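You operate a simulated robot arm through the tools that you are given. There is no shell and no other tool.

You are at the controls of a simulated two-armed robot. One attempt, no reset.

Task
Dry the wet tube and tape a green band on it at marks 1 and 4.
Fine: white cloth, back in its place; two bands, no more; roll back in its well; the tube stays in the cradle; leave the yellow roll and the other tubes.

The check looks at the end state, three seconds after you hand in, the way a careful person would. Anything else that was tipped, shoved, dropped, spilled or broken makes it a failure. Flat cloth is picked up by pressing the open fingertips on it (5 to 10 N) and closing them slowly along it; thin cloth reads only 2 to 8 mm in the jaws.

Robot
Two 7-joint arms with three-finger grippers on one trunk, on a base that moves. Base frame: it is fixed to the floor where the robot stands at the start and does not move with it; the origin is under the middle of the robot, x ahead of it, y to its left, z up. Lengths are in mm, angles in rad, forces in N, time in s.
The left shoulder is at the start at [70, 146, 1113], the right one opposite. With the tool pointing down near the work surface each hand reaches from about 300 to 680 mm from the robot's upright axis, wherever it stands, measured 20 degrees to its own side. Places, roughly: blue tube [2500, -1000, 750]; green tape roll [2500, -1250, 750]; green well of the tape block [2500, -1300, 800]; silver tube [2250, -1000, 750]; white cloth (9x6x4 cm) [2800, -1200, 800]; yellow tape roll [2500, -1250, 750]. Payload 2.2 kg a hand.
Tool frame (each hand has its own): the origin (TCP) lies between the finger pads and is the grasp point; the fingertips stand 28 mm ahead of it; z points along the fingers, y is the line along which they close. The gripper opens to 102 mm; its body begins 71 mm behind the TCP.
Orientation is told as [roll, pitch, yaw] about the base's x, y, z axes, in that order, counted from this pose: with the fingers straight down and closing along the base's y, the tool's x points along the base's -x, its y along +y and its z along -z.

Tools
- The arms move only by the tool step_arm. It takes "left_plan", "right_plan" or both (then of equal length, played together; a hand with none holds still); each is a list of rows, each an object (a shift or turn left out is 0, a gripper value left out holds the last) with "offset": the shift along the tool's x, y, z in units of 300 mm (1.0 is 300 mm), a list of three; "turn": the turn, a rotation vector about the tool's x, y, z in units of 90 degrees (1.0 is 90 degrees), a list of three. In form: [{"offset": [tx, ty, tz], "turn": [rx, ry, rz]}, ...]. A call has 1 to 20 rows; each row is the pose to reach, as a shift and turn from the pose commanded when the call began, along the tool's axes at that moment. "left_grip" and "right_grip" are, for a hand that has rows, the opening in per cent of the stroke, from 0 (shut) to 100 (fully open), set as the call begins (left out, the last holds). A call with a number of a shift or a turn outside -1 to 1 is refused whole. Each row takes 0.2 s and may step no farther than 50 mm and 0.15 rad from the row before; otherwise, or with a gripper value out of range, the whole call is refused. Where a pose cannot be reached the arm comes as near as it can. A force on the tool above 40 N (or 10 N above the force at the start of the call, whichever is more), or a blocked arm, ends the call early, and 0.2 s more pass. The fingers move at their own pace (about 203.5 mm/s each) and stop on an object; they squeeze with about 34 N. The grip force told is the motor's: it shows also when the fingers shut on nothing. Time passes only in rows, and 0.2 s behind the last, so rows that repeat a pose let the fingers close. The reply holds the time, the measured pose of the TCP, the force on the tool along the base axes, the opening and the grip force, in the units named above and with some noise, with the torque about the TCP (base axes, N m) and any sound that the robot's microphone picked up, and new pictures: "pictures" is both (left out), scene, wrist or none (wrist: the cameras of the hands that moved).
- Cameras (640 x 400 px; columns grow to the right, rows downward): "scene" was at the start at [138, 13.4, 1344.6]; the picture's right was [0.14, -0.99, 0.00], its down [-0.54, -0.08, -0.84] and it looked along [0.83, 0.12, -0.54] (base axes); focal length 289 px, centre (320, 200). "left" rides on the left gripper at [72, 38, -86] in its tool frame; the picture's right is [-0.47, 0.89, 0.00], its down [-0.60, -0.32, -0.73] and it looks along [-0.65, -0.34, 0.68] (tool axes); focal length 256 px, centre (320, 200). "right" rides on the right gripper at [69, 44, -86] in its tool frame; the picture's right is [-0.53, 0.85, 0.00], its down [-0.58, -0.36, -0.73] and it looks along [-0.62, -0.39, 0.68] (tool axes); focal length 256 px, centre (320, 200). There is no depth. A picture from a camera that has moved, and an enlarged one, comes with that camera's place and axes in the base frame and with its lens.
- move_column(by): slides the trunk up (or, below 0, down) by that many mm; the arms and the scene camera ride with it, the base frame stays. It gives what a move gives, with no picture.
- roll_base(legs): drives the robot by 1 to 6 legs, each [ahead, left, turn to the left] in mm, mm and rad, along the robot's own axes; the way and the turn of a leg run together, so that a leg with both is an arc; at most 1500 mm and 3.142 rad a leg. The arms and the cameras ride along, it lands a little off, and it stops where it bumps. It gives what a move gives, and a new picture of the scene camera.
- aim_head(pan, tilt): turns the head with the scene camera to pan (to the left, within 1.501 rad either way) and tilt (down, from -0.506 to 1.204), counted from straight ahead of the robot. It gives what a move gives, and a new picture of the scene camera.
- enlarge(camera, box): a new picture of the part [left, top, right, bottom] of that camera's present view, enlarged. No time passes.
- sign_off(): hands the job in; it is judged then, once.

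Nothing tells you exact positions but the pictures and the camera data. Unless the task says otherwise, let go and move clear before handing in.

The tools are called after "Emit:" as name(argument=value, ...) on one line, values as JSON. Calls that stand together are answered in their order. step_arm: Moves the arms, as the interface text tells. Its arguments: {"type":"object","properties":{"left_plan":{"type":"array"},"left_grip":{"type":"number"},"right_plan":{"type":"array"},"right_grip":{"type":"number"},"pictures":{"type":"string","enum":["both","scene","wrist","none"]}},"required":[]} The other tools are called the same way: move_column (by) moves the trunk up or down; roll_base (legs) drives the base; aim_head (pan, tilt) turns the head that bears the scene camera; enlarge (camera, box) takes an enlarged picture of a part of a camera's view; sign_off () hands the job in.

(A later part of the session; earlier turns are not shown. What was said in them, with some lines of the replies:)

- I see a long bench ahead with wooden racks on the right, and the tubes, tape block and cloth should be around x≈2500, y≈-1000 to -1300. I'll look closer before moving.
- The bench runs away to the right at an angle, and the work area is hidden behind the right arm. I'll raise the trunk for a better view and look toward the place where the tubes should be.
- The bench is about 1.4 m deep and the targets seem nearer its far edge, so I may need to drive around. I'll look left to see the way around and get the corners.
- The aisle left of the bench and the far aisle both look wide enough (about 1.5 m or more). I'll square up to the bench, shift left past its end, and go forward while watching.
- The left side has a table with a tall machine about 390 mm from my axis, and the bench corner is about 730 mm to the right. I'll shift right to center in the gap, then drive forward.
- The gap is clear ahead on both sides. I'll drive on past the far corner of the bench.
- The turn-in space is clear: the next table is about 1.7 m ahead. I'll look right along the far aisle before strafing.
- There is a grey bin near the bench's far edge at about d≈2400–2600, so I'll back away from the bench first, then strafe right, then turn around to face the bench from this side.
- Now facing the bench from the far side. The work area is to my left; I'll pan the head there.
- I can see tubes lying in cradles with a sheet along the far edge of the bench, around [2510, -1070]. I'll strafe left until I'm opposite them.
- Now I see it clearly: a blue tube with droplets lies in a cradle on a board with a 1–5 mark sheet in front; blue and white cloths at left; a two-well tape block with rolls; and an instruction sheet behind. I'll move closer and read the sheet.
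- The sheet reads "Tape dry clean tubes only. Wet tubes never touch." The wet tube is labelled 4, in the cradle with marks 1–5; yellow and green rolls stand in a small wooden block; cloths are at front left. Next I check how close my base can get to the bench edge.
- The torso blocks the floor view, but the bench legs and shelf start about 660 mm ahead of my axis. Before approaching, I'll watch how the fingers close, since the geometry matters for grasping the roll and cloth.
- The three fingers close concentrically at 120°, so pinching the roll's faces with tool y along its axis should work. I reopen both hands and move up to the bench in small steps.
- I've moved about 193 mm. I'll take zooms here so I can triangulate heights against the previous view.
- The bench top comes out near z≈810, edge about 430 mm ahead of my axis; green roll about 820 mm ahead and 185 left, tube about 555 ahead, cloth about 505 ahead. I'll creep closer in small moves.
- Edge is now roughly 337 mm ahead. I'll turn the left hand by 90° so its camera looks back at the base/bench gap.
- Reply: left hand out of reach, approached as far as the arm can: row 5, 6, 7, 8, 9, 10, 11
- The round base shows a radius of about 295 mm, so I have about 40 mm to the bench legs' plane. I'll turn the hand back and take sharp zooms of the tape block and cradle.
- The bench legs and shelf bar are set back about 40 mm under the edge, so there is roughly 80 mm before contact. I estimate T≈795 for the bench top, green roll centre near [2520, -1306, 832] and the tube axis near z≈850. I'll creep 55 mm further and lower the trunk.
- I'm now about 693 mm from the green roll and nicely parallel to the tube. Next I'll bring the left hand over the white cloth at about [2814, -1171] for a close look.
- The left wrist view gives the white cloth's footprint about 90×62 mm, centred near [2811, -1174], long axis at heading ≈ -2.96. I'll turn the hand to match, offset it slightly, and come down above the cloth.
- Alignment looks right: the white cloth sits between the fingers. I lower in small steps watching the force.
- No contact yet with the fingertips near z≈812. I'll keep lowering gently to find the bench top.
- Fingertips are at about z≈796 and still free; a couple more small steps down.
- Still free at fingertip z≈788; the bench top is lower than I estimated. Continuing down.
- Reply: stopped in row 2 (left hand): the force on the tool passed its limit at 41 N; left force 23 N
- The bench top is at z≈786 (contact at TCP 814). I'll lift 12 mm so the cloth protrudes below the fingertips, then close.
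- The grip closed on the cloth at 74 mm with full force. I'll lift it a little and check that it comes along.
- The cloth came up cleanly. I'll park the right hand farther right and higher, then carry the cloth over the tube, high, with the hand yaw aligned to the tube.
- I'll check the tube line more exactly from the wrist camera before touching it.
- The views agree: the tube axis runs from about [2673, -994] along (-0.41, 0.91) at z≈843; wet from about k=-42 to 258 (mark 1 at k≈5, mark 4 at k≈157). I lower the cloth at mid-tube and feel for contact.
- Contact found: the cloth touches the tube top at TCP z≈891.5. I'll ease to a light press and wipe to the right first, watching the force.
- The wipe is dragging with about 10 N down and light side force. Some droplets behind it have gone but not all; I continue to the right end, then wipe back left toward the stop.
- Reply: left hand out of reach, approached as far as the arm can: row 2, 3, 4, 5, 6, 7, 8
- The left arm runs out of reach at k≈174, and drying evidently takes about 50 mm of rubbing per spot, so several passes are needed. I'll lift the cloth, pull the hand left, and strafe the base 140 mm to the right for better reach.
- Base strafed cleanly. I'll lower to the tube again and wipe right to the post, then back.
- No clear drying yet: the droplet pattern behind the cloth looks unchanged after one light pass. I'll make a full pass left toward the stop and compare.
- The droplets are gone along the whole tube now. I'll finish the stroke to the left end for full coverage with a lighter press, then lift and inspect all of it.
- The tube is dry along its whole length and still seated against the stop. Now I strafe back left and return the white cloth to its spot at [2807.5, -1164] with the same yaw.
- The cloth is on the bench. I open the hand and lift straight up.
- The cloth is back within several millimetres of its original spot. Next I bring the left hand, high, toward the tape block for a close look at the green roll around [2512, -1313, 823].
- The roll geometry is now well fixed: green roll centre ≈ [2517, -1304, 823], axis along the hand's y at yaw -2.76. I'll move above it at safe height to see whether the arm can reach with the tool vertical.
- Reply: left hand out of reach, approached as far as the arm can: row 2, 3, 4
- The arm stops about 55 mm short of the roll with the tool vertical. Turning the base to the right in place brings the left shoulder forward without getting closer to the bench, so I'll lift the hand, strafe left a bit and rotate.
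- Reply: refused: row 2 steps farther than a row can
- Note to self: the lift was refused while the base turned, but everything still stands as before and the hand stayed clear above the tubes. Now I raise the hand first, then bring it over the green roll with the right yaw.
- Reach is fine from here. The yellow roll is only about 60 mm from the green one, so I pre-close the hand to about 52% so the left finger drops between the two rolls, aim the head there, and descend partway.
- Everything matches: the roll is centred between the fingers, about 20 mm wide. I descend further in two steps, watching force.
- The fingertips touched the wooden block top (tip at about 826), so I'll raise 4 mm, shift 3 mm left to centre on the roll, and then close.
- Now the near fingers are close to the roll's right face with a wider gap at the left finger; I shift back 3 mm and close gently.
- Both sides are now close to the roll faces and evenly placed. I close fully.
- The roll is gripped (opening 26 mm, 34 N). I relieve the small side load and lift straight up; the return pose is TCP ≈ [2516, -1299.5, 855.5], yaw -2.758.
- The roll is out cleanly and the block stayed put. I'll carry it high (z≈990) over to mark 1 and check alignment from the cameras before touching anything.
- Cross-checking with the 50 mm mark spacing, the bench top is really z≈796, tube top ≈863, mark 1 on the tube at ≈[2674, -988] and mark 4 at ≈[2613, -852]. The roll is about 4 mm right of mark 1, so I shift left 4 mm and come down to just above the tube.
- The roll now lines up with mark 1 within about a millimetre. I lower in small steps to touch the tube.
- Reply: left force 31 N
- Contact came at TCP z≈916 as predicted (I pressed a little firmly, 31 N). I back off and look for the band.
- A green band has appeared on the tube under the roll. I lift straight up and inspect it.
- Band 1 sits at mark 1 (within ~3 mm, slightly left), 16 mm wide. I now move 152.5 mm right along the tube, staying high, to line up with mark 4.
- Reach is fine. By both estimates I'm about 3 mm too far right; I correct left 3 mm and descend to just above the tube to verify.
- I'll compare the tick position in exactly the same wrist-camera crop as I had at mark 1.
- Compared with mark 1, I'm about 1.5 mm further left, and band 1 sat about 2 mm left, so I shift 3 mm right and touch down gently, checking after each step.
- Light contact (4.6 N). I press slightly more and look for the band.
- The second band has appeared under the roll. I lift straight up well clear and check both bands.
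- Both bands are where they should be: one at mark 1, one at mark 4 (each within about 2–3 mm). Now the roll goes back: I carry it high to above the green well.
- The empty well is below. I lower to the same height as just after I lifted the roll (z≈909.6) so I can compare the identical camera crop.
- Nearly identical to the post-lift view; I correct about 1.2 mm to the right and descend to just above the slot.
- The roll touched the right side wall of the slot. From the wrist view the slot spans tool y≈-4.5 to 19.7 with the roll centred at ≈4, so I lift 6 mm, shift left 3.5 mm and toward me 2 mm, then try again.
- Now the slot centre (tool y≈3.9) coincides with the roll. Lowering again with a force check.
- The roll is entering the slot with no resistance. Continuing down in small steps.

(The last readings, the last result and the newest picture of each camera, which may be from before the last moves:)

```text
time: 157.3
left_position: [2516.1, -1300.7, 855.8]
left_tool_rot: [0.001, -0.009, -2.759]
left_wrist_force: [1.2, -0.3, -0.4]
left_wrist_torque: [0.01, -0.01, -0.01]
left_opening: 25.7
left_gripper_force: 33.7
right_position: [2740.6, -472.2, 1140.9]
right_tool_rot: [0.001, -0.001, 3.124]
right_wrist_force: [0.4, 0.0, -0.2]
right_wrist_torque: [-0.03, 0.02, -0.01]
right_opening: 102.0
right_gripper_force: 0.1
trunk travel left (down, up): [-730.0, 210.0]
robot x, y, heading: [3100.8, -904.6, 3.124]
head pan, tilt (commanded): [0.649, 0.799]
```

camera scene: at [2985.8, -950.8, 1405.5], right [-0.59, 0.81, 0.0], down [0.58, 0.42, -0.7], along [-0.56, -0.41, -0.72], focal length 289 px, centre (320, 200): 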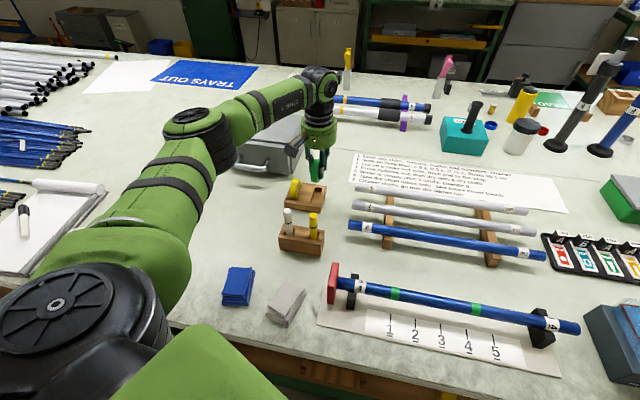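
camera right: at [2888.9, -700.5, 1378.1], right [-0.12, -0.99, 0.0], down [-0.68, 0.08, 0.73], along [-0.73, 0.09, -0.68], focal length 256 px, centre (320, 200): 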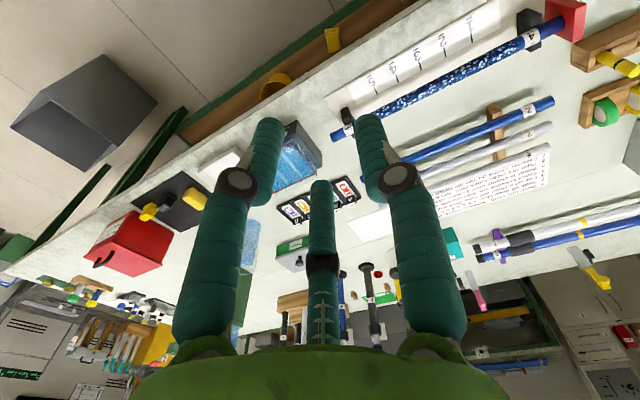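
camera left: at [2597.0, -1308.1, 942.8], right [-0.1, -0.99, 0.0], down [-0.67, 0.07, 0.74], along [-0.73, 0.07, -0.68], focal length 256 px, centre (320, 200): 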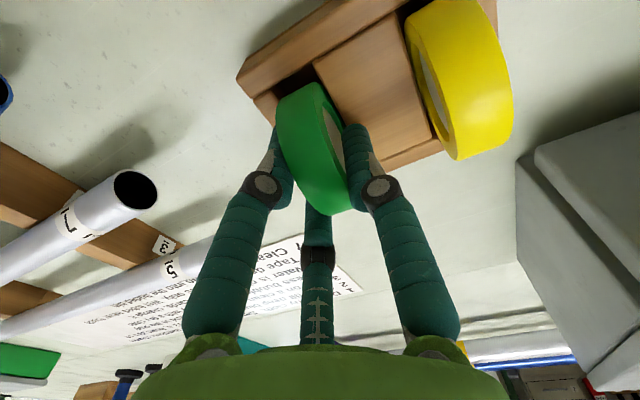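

Emit:
step_arm(left_plan=[{"offset": [0, 0, 0.003]}, {"offset": [0, 0, 0.005]}], pictures="none")

```text
time: 157.9
left_position: [2515.6, -1299.6, 853.8]
left_tool_rot: [-0.001, -0.01, -2.757]
left_wrist_force: [0.2, -0.5, 5.4]
left_wrist_torque: [-0.04, 0.04, 0.02]
left_opening: 25.7
left_gripper_force: 33.7
right_position: [2742.1, -473.3, 1139.8]
right_tool_rot: [0.003, -0.003, 3.127]
right_wrist_force: [0.7, -0.5, -0.4]
right_wrist_torque: [0.02, -0.01, 0.0]
right_opening: 101.9
right_gripper_force: 0.1
trunk travel left (down, up): [-730.0, 210.0]
robot x, y, heading: [3103.2, -906.1, 3.123]
head pan, tilt (commanded): [0.649, 0.799]
```

The roll rests on the slot floor (5 N). I ease up 1 mm and open partway so the fingers don't reach the yellow roll.

Emit:
step_arm(left_plan=[{"offset": [0, 0, -0.003]}, {"offset": [0, 0, -0.003]}, {"offset": [0, 0, -0.003]}], left_grip=46, pictures="wrist")

Emit:
enlarge(camera="left", box=[220, 50, 460, 200])

Emit:
enlarge(camera="scene", box=[270, 150, 360, 210])

```text
time: 158.7
left_position: [2515.5, -1300.5, 854.7]
left_tool_rot: [0.0, -0.008, -2.759]
left_wrist_force: [-0.4, -0.8, -0.2]
left_wrist_torque: [0.03, -0.01, -0.01]
left_opening: 46.8
left_gripper_force: 0.1
right_position: [2739.9, -473.3, 1140.5]
right_tool_rot: [0.003, -0.002, 3.125]
right_wrist_force: [-0.6, 1.2, -0.2]
right_wrist_torque: [-0.01, -0.01, 0.02]
right_opening: 101.9
right_gripper_force: 0.0
trunk travel left (down, up): [-730.0, 210.0]
robot x, y, heading: [3102.3, -904.1, 3.125]
head pan, tilt (commanded): [0.649, 0.799]
camera left: at [2596.9, -1308.4, 938.3], right [-0.1, -0.99, 0.0], down [-0.67, 0.07, 0.74], along [-0.73, 0.07, -0.68], focal length 256 px, centre (320, 200)
```

left: 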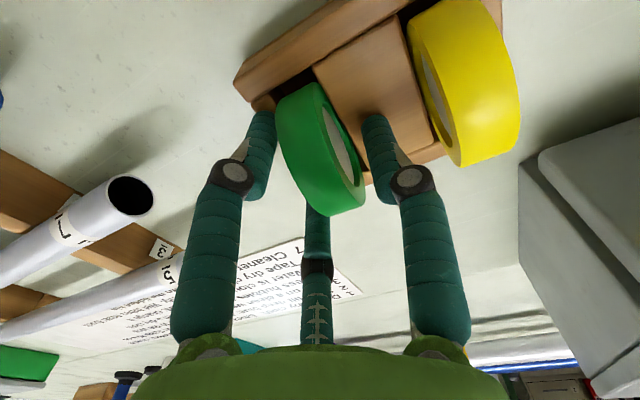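

```text
2.67 times, centred on (340, 125) of left
camera zoom: at [2596.9, -1308.4, 938.3], right [-0.1, -0.99, 0.0], down [-0.67, 0.07, 0.74], along [-0.73, 0.07, -0.68], focal length 683 px, centre (267, 400)
```

zoom: 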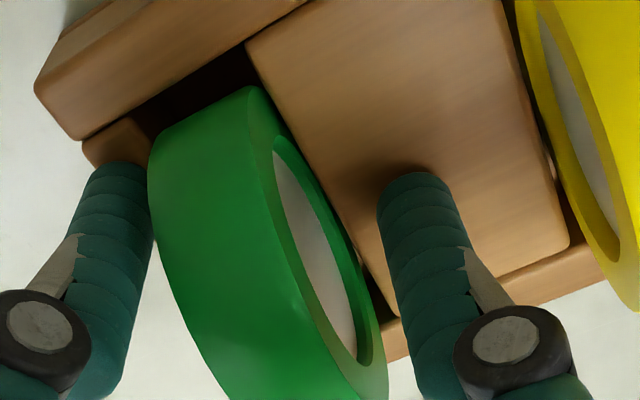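

```text
6.67 times, centred on (315, 180) of scene
camera zoom: at [2985.4, -950.9, 1405.5], right [-0.59, 0.81, 0.0], down [0.58, 0.42, -0.7], along [-0.56, -0.41, -0.72], focal length 1928 px, centre (353, 333)
```

zoom: 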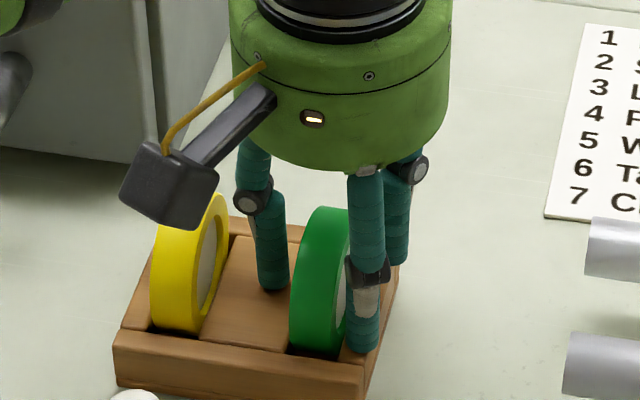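

The roll is seated in the well. I shift 2 mm to centre the fingers around it and raise straight up.

Emit:
step_arm(left_plan=[{"offset": [0, -0.005, -0.005]}, {"offset": [0, -0.005, -0.05]}, {"offset": [0, -0.005, -0.12]}, {"offset": [0, -0.005, -0.25]}, {"offset": [0, -0.005, -0.4]}, {"offset": [0, -0.005, -0.55]}], pictures="both")

Emit:
enlarge(camera="scene", box=[240, 140, 400, 240])

Emit:
enlarge(camera="left", box=[220, 0, 460, 150])

```text
time: 160.1
left_position: [2519.0, -1298.1, 1019.1]
left_tool_rot: [0.002, -0.01, -2.761]
left_wrist_force: [0.0, 0.1, 0.6]
left_wrist_torque: [-0.01, 0.0, -0.01]
left_opening: 47.0
left_gripper_force: 0.0
right_position: [2741.2, -471.7, 1140.1]
right_tool_rot: [0.002, 0.0, 3.125]
right_wrist_force: [0.5, 0.7, -0.6]
right_wrist_torque: [-0.02, 0.04, 0.01]
right_opening: 102.1
right_gripper_force: 0.0
trunk travel left (down, up): [-730.0, 210.0]
robot x, y, heading: [3100.2, -903.9, 3.125]
head pan, tilt (commanded): [0.649, 0.799]
camera scene: at [2986.4, -950.0, 1405.5], right [-0.59, 0.81, 0.0], down [0.58, 0.42, -0.7], along [-0.56, -0.41, -0.72], focal length 289 px, centre (320, 200)
camera left: at [2599.2, -1305.3, 1104.1], right [-0.1, -0.99, 0.01], down [-0.67, 0.07, 0.74], along [-0.73, 0.07, -0.68], focal length 256 px, centre (320, 200)
```

scene: 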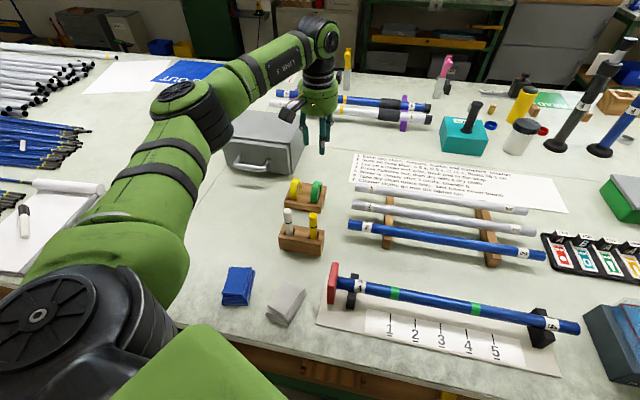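
left: 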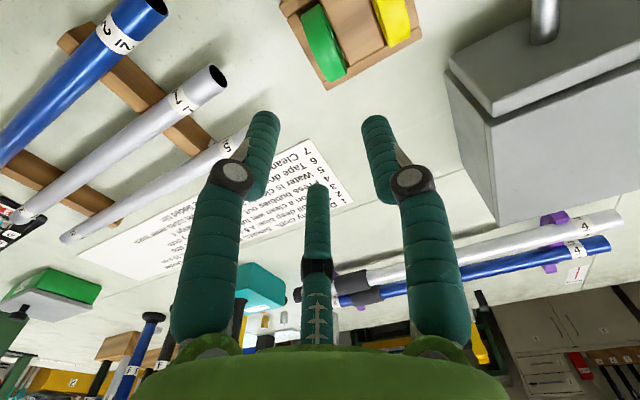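

```text
4.00 times, centred on (320, 190) of scene
camera zoom: at [2986.4, -950.0, 1405.5], right [-0.59, 0.81, 0.0], down [0.58, 0.42, -0.7], along [-0.56, -0.41, -0.72], focal length 1157 px, centre (320, 240)
```

zoom: 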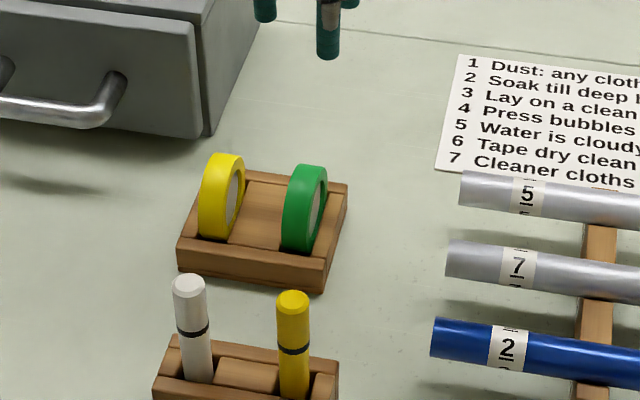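

```text
2.67 times, centred on (340, 75) of left
camera zoom: at [2599.2, -1305.3, 1104.1], right [-0.1, -0.99, 0.01], down [-0.67, 0.07, 0.74], along [-0.73, 0.07, -0.68], focal length 683 px, centre (267, 533)
```

zoom: 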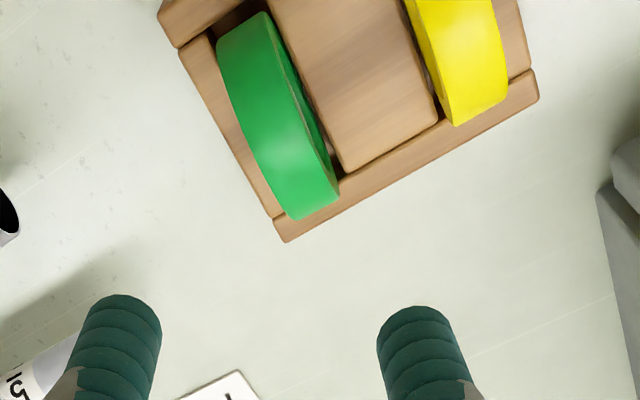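

The green roll stands upright in its well, level with the yellow one. I raise the hand higher and draw it back before backing the base away.

Emit:
step_arm(left_plan=[{"offset": [0, 0, -0.15]}, {"offset": [0.05, 0, -0.28]}, {"offset": [0.18, 0, -0.3]}, {"offset": [0.32, 0, -0.3]}, {"offset": [0.46, 0, -0.3]}], left_grip=60, pictures="none")

```text
time: 161.3
left_position: [2648.1, -1246.5, 1109.2]
left_tool_rot: [-0.001, -0.008, -2.756]
left_wrist_force: [0.5, 0.7, -0.1]
left_wrist_torque: [-0.03, 0.04, 0.03]
left_opening: 61.1
left_gripper_force: 0.1
right_position: [2743.6, -472.1, 1141.1]
right_tool_rot: [0.002, -0.004, 3.124]
right_wrist_force: [0.0, -0.1, -1.0]
right_wrist_torque: [0.01, 0.0, 0.01]
right_opening: 102.2
right_gripper_force: 0.0
trunk travel left (down, up): [-730.0, 210.0]
robot x, y, heading: [3101.4, -905.7, 3.123]
head pan, tilt (commanded): [0.649, 0.799]
```

Emit:
roll_base(legs=[[-350, 0, 0]])

Emit:
aim_head(pan=0.4, tilt=0.75)

```text
time: 163.6
left_position: [2992.9, -1253.6, 1107.0]
left_tool_rot: [0.0, -0.007, -2.758]
left_wrist_force: [-0.2, 0.2, -0.9]
left_wrist_torque: [0.06, 0.0, 0.0]
left_opening: 61.3
left_gripper_force: 0.0
right_position: [3085.5, -479.0, 1140.9]
right_tool_rot: [0.001, -0.001, 3.125]
right_wrist_force: [-0.6, 0.2, -0.4]
right_wrist_torque: [0.02, -0.01, -0.01]
right_opening: 102.1
right_gripper_force: 0.2
trunk travel left (down, up): [-730.0, 210.0]
robot x, y, heading: [3449.5, -910.5, 3.127]
head pan, tilt (commanded): [0.649, 0.799]
camera scene: at [3331.5, -956.7, 1405.4], right [-0.59, 0.81, 0.0], down [0.58, 0.42, -0.7], along [-0.56, -0.41, -0.72], focal length 289 px, centre (320, 200)
```

scene: 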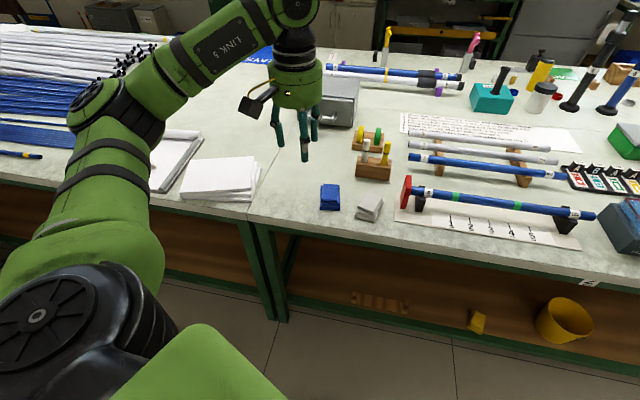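

```text
time: 164.4
left_position: [2992.9, -1253.4, 1107.9]
left_tool_rot: [0.002, -0.008, -2.757]
left_wrist_force: [0.3, 0.2, -0.8]
left_wrist_torque: [-0.03, -0.02, 0.01]
left_opening: 61.2
left_gripper_force: 0.0
right_position: [3087.7, -479.6, 1141.1]
right_tool_rot: [0.001, -0.001, 3.126]
right_wrist_force: [-0.2, -0.1, 0.2]
right_wrist_torque: [-0.06, -0.01, 0.0]
right_opening: 102.0
right_gripper_force: 0.1
trunk travel left (down, up): [-730.0, 210.0]
robot x, y, heading: [3448.4, -910.4, 3.128]
head pan, tilt (commanded): [0.4, 0.75]
camera scene: at [3321.5, -940.1, 1409.6], right [-0.38, 0.93, 0.0], down [0.63, 0.26, -0.73], along [-0.68, -0.27, -0.68], focal length 289 px, centre (320, 200)
```

scene: 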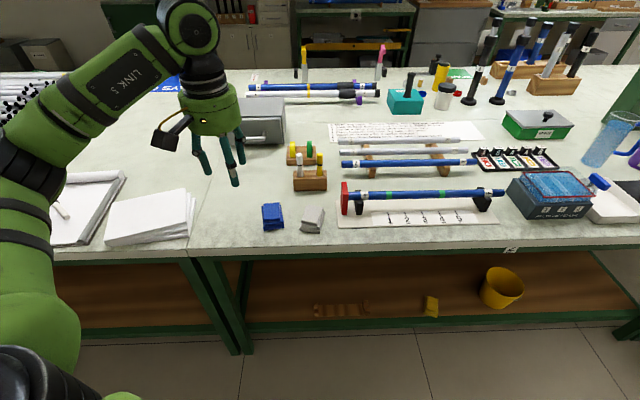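

Backed away cleanly; everything stands as it did. A last close look at the tube, cloth and tape block.

Emit:
enlarge(camera="scene", box=[330, 150, 530, 260])

Emit:
enlarge(camera="scene", box=[240, 120, 360, 245])

```text
3.20 times, centred on (430, 205) of scene
camera zoom: at [3321.5, -940.1, 1409.6], right [-0.38, 0.93, 0.0], down [0.63, 0.26, -0.73], along [-0.68, -0.27, -0.68], focal length 925 px, centre (-32, 184)
```

zoom: 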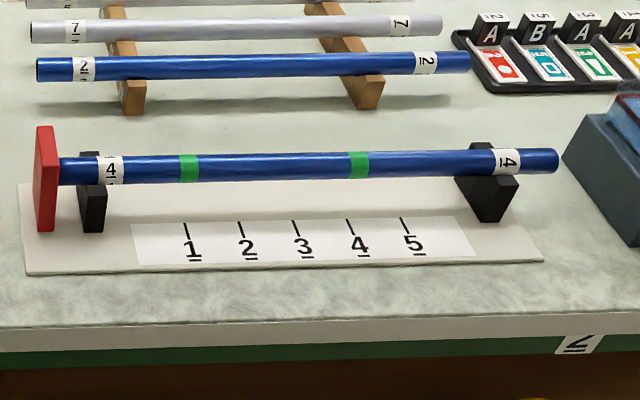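

```text
3.20 times, centred on (300, 182) of scene
camera zoom: at [3321.5, -940.1, 1409.6], right [-0.38, 0.93, 0.0], down [0.63, 0.26, -0.73], along [-0.68, -0.27, -0.68], focal length 925 px, centre (384, 256)
```

zoom: 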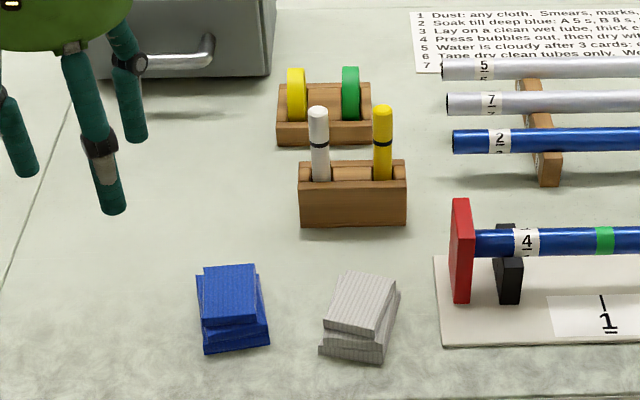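

The tube is dry and sits in its cradle with two green bands, at marks 1 and 4. The white cloth is back within about 8 mm of where it lay, and the green roll is in its well. The yellow roll and the other tubes look untouched in the last picture, and both hands are empty and clear, so I'm handing the job in.

Emit:
sign_off()

```text
The job is handed in.
```

The job is handed in. The tube is dry and still seated in its cradle, with a green band at mark 1 and another at mark 4. I measured each band to be within about 3 mm of its mark.

- **Cloth:** I used the white cloth and put it back within about 8 mm of where it lay.
- **Tape:** The green roll is back upright in its well. On the first try it touched the side wall of the slot, so I lifted it, shifted it a few millimetres and lowered it in cleanly.
- **Mishap:** At one point I turned the base before the left hand had lifted, so the hand swung low over the rack of tubes. No force was reported, and the pictures show nothing moved.
- **Rest of the bench:** The yellow roll, the other tubes and the blue cloth look unchanged in the last pictures. Both hands are empty, and I backed the robot clear of the bench before handing in.
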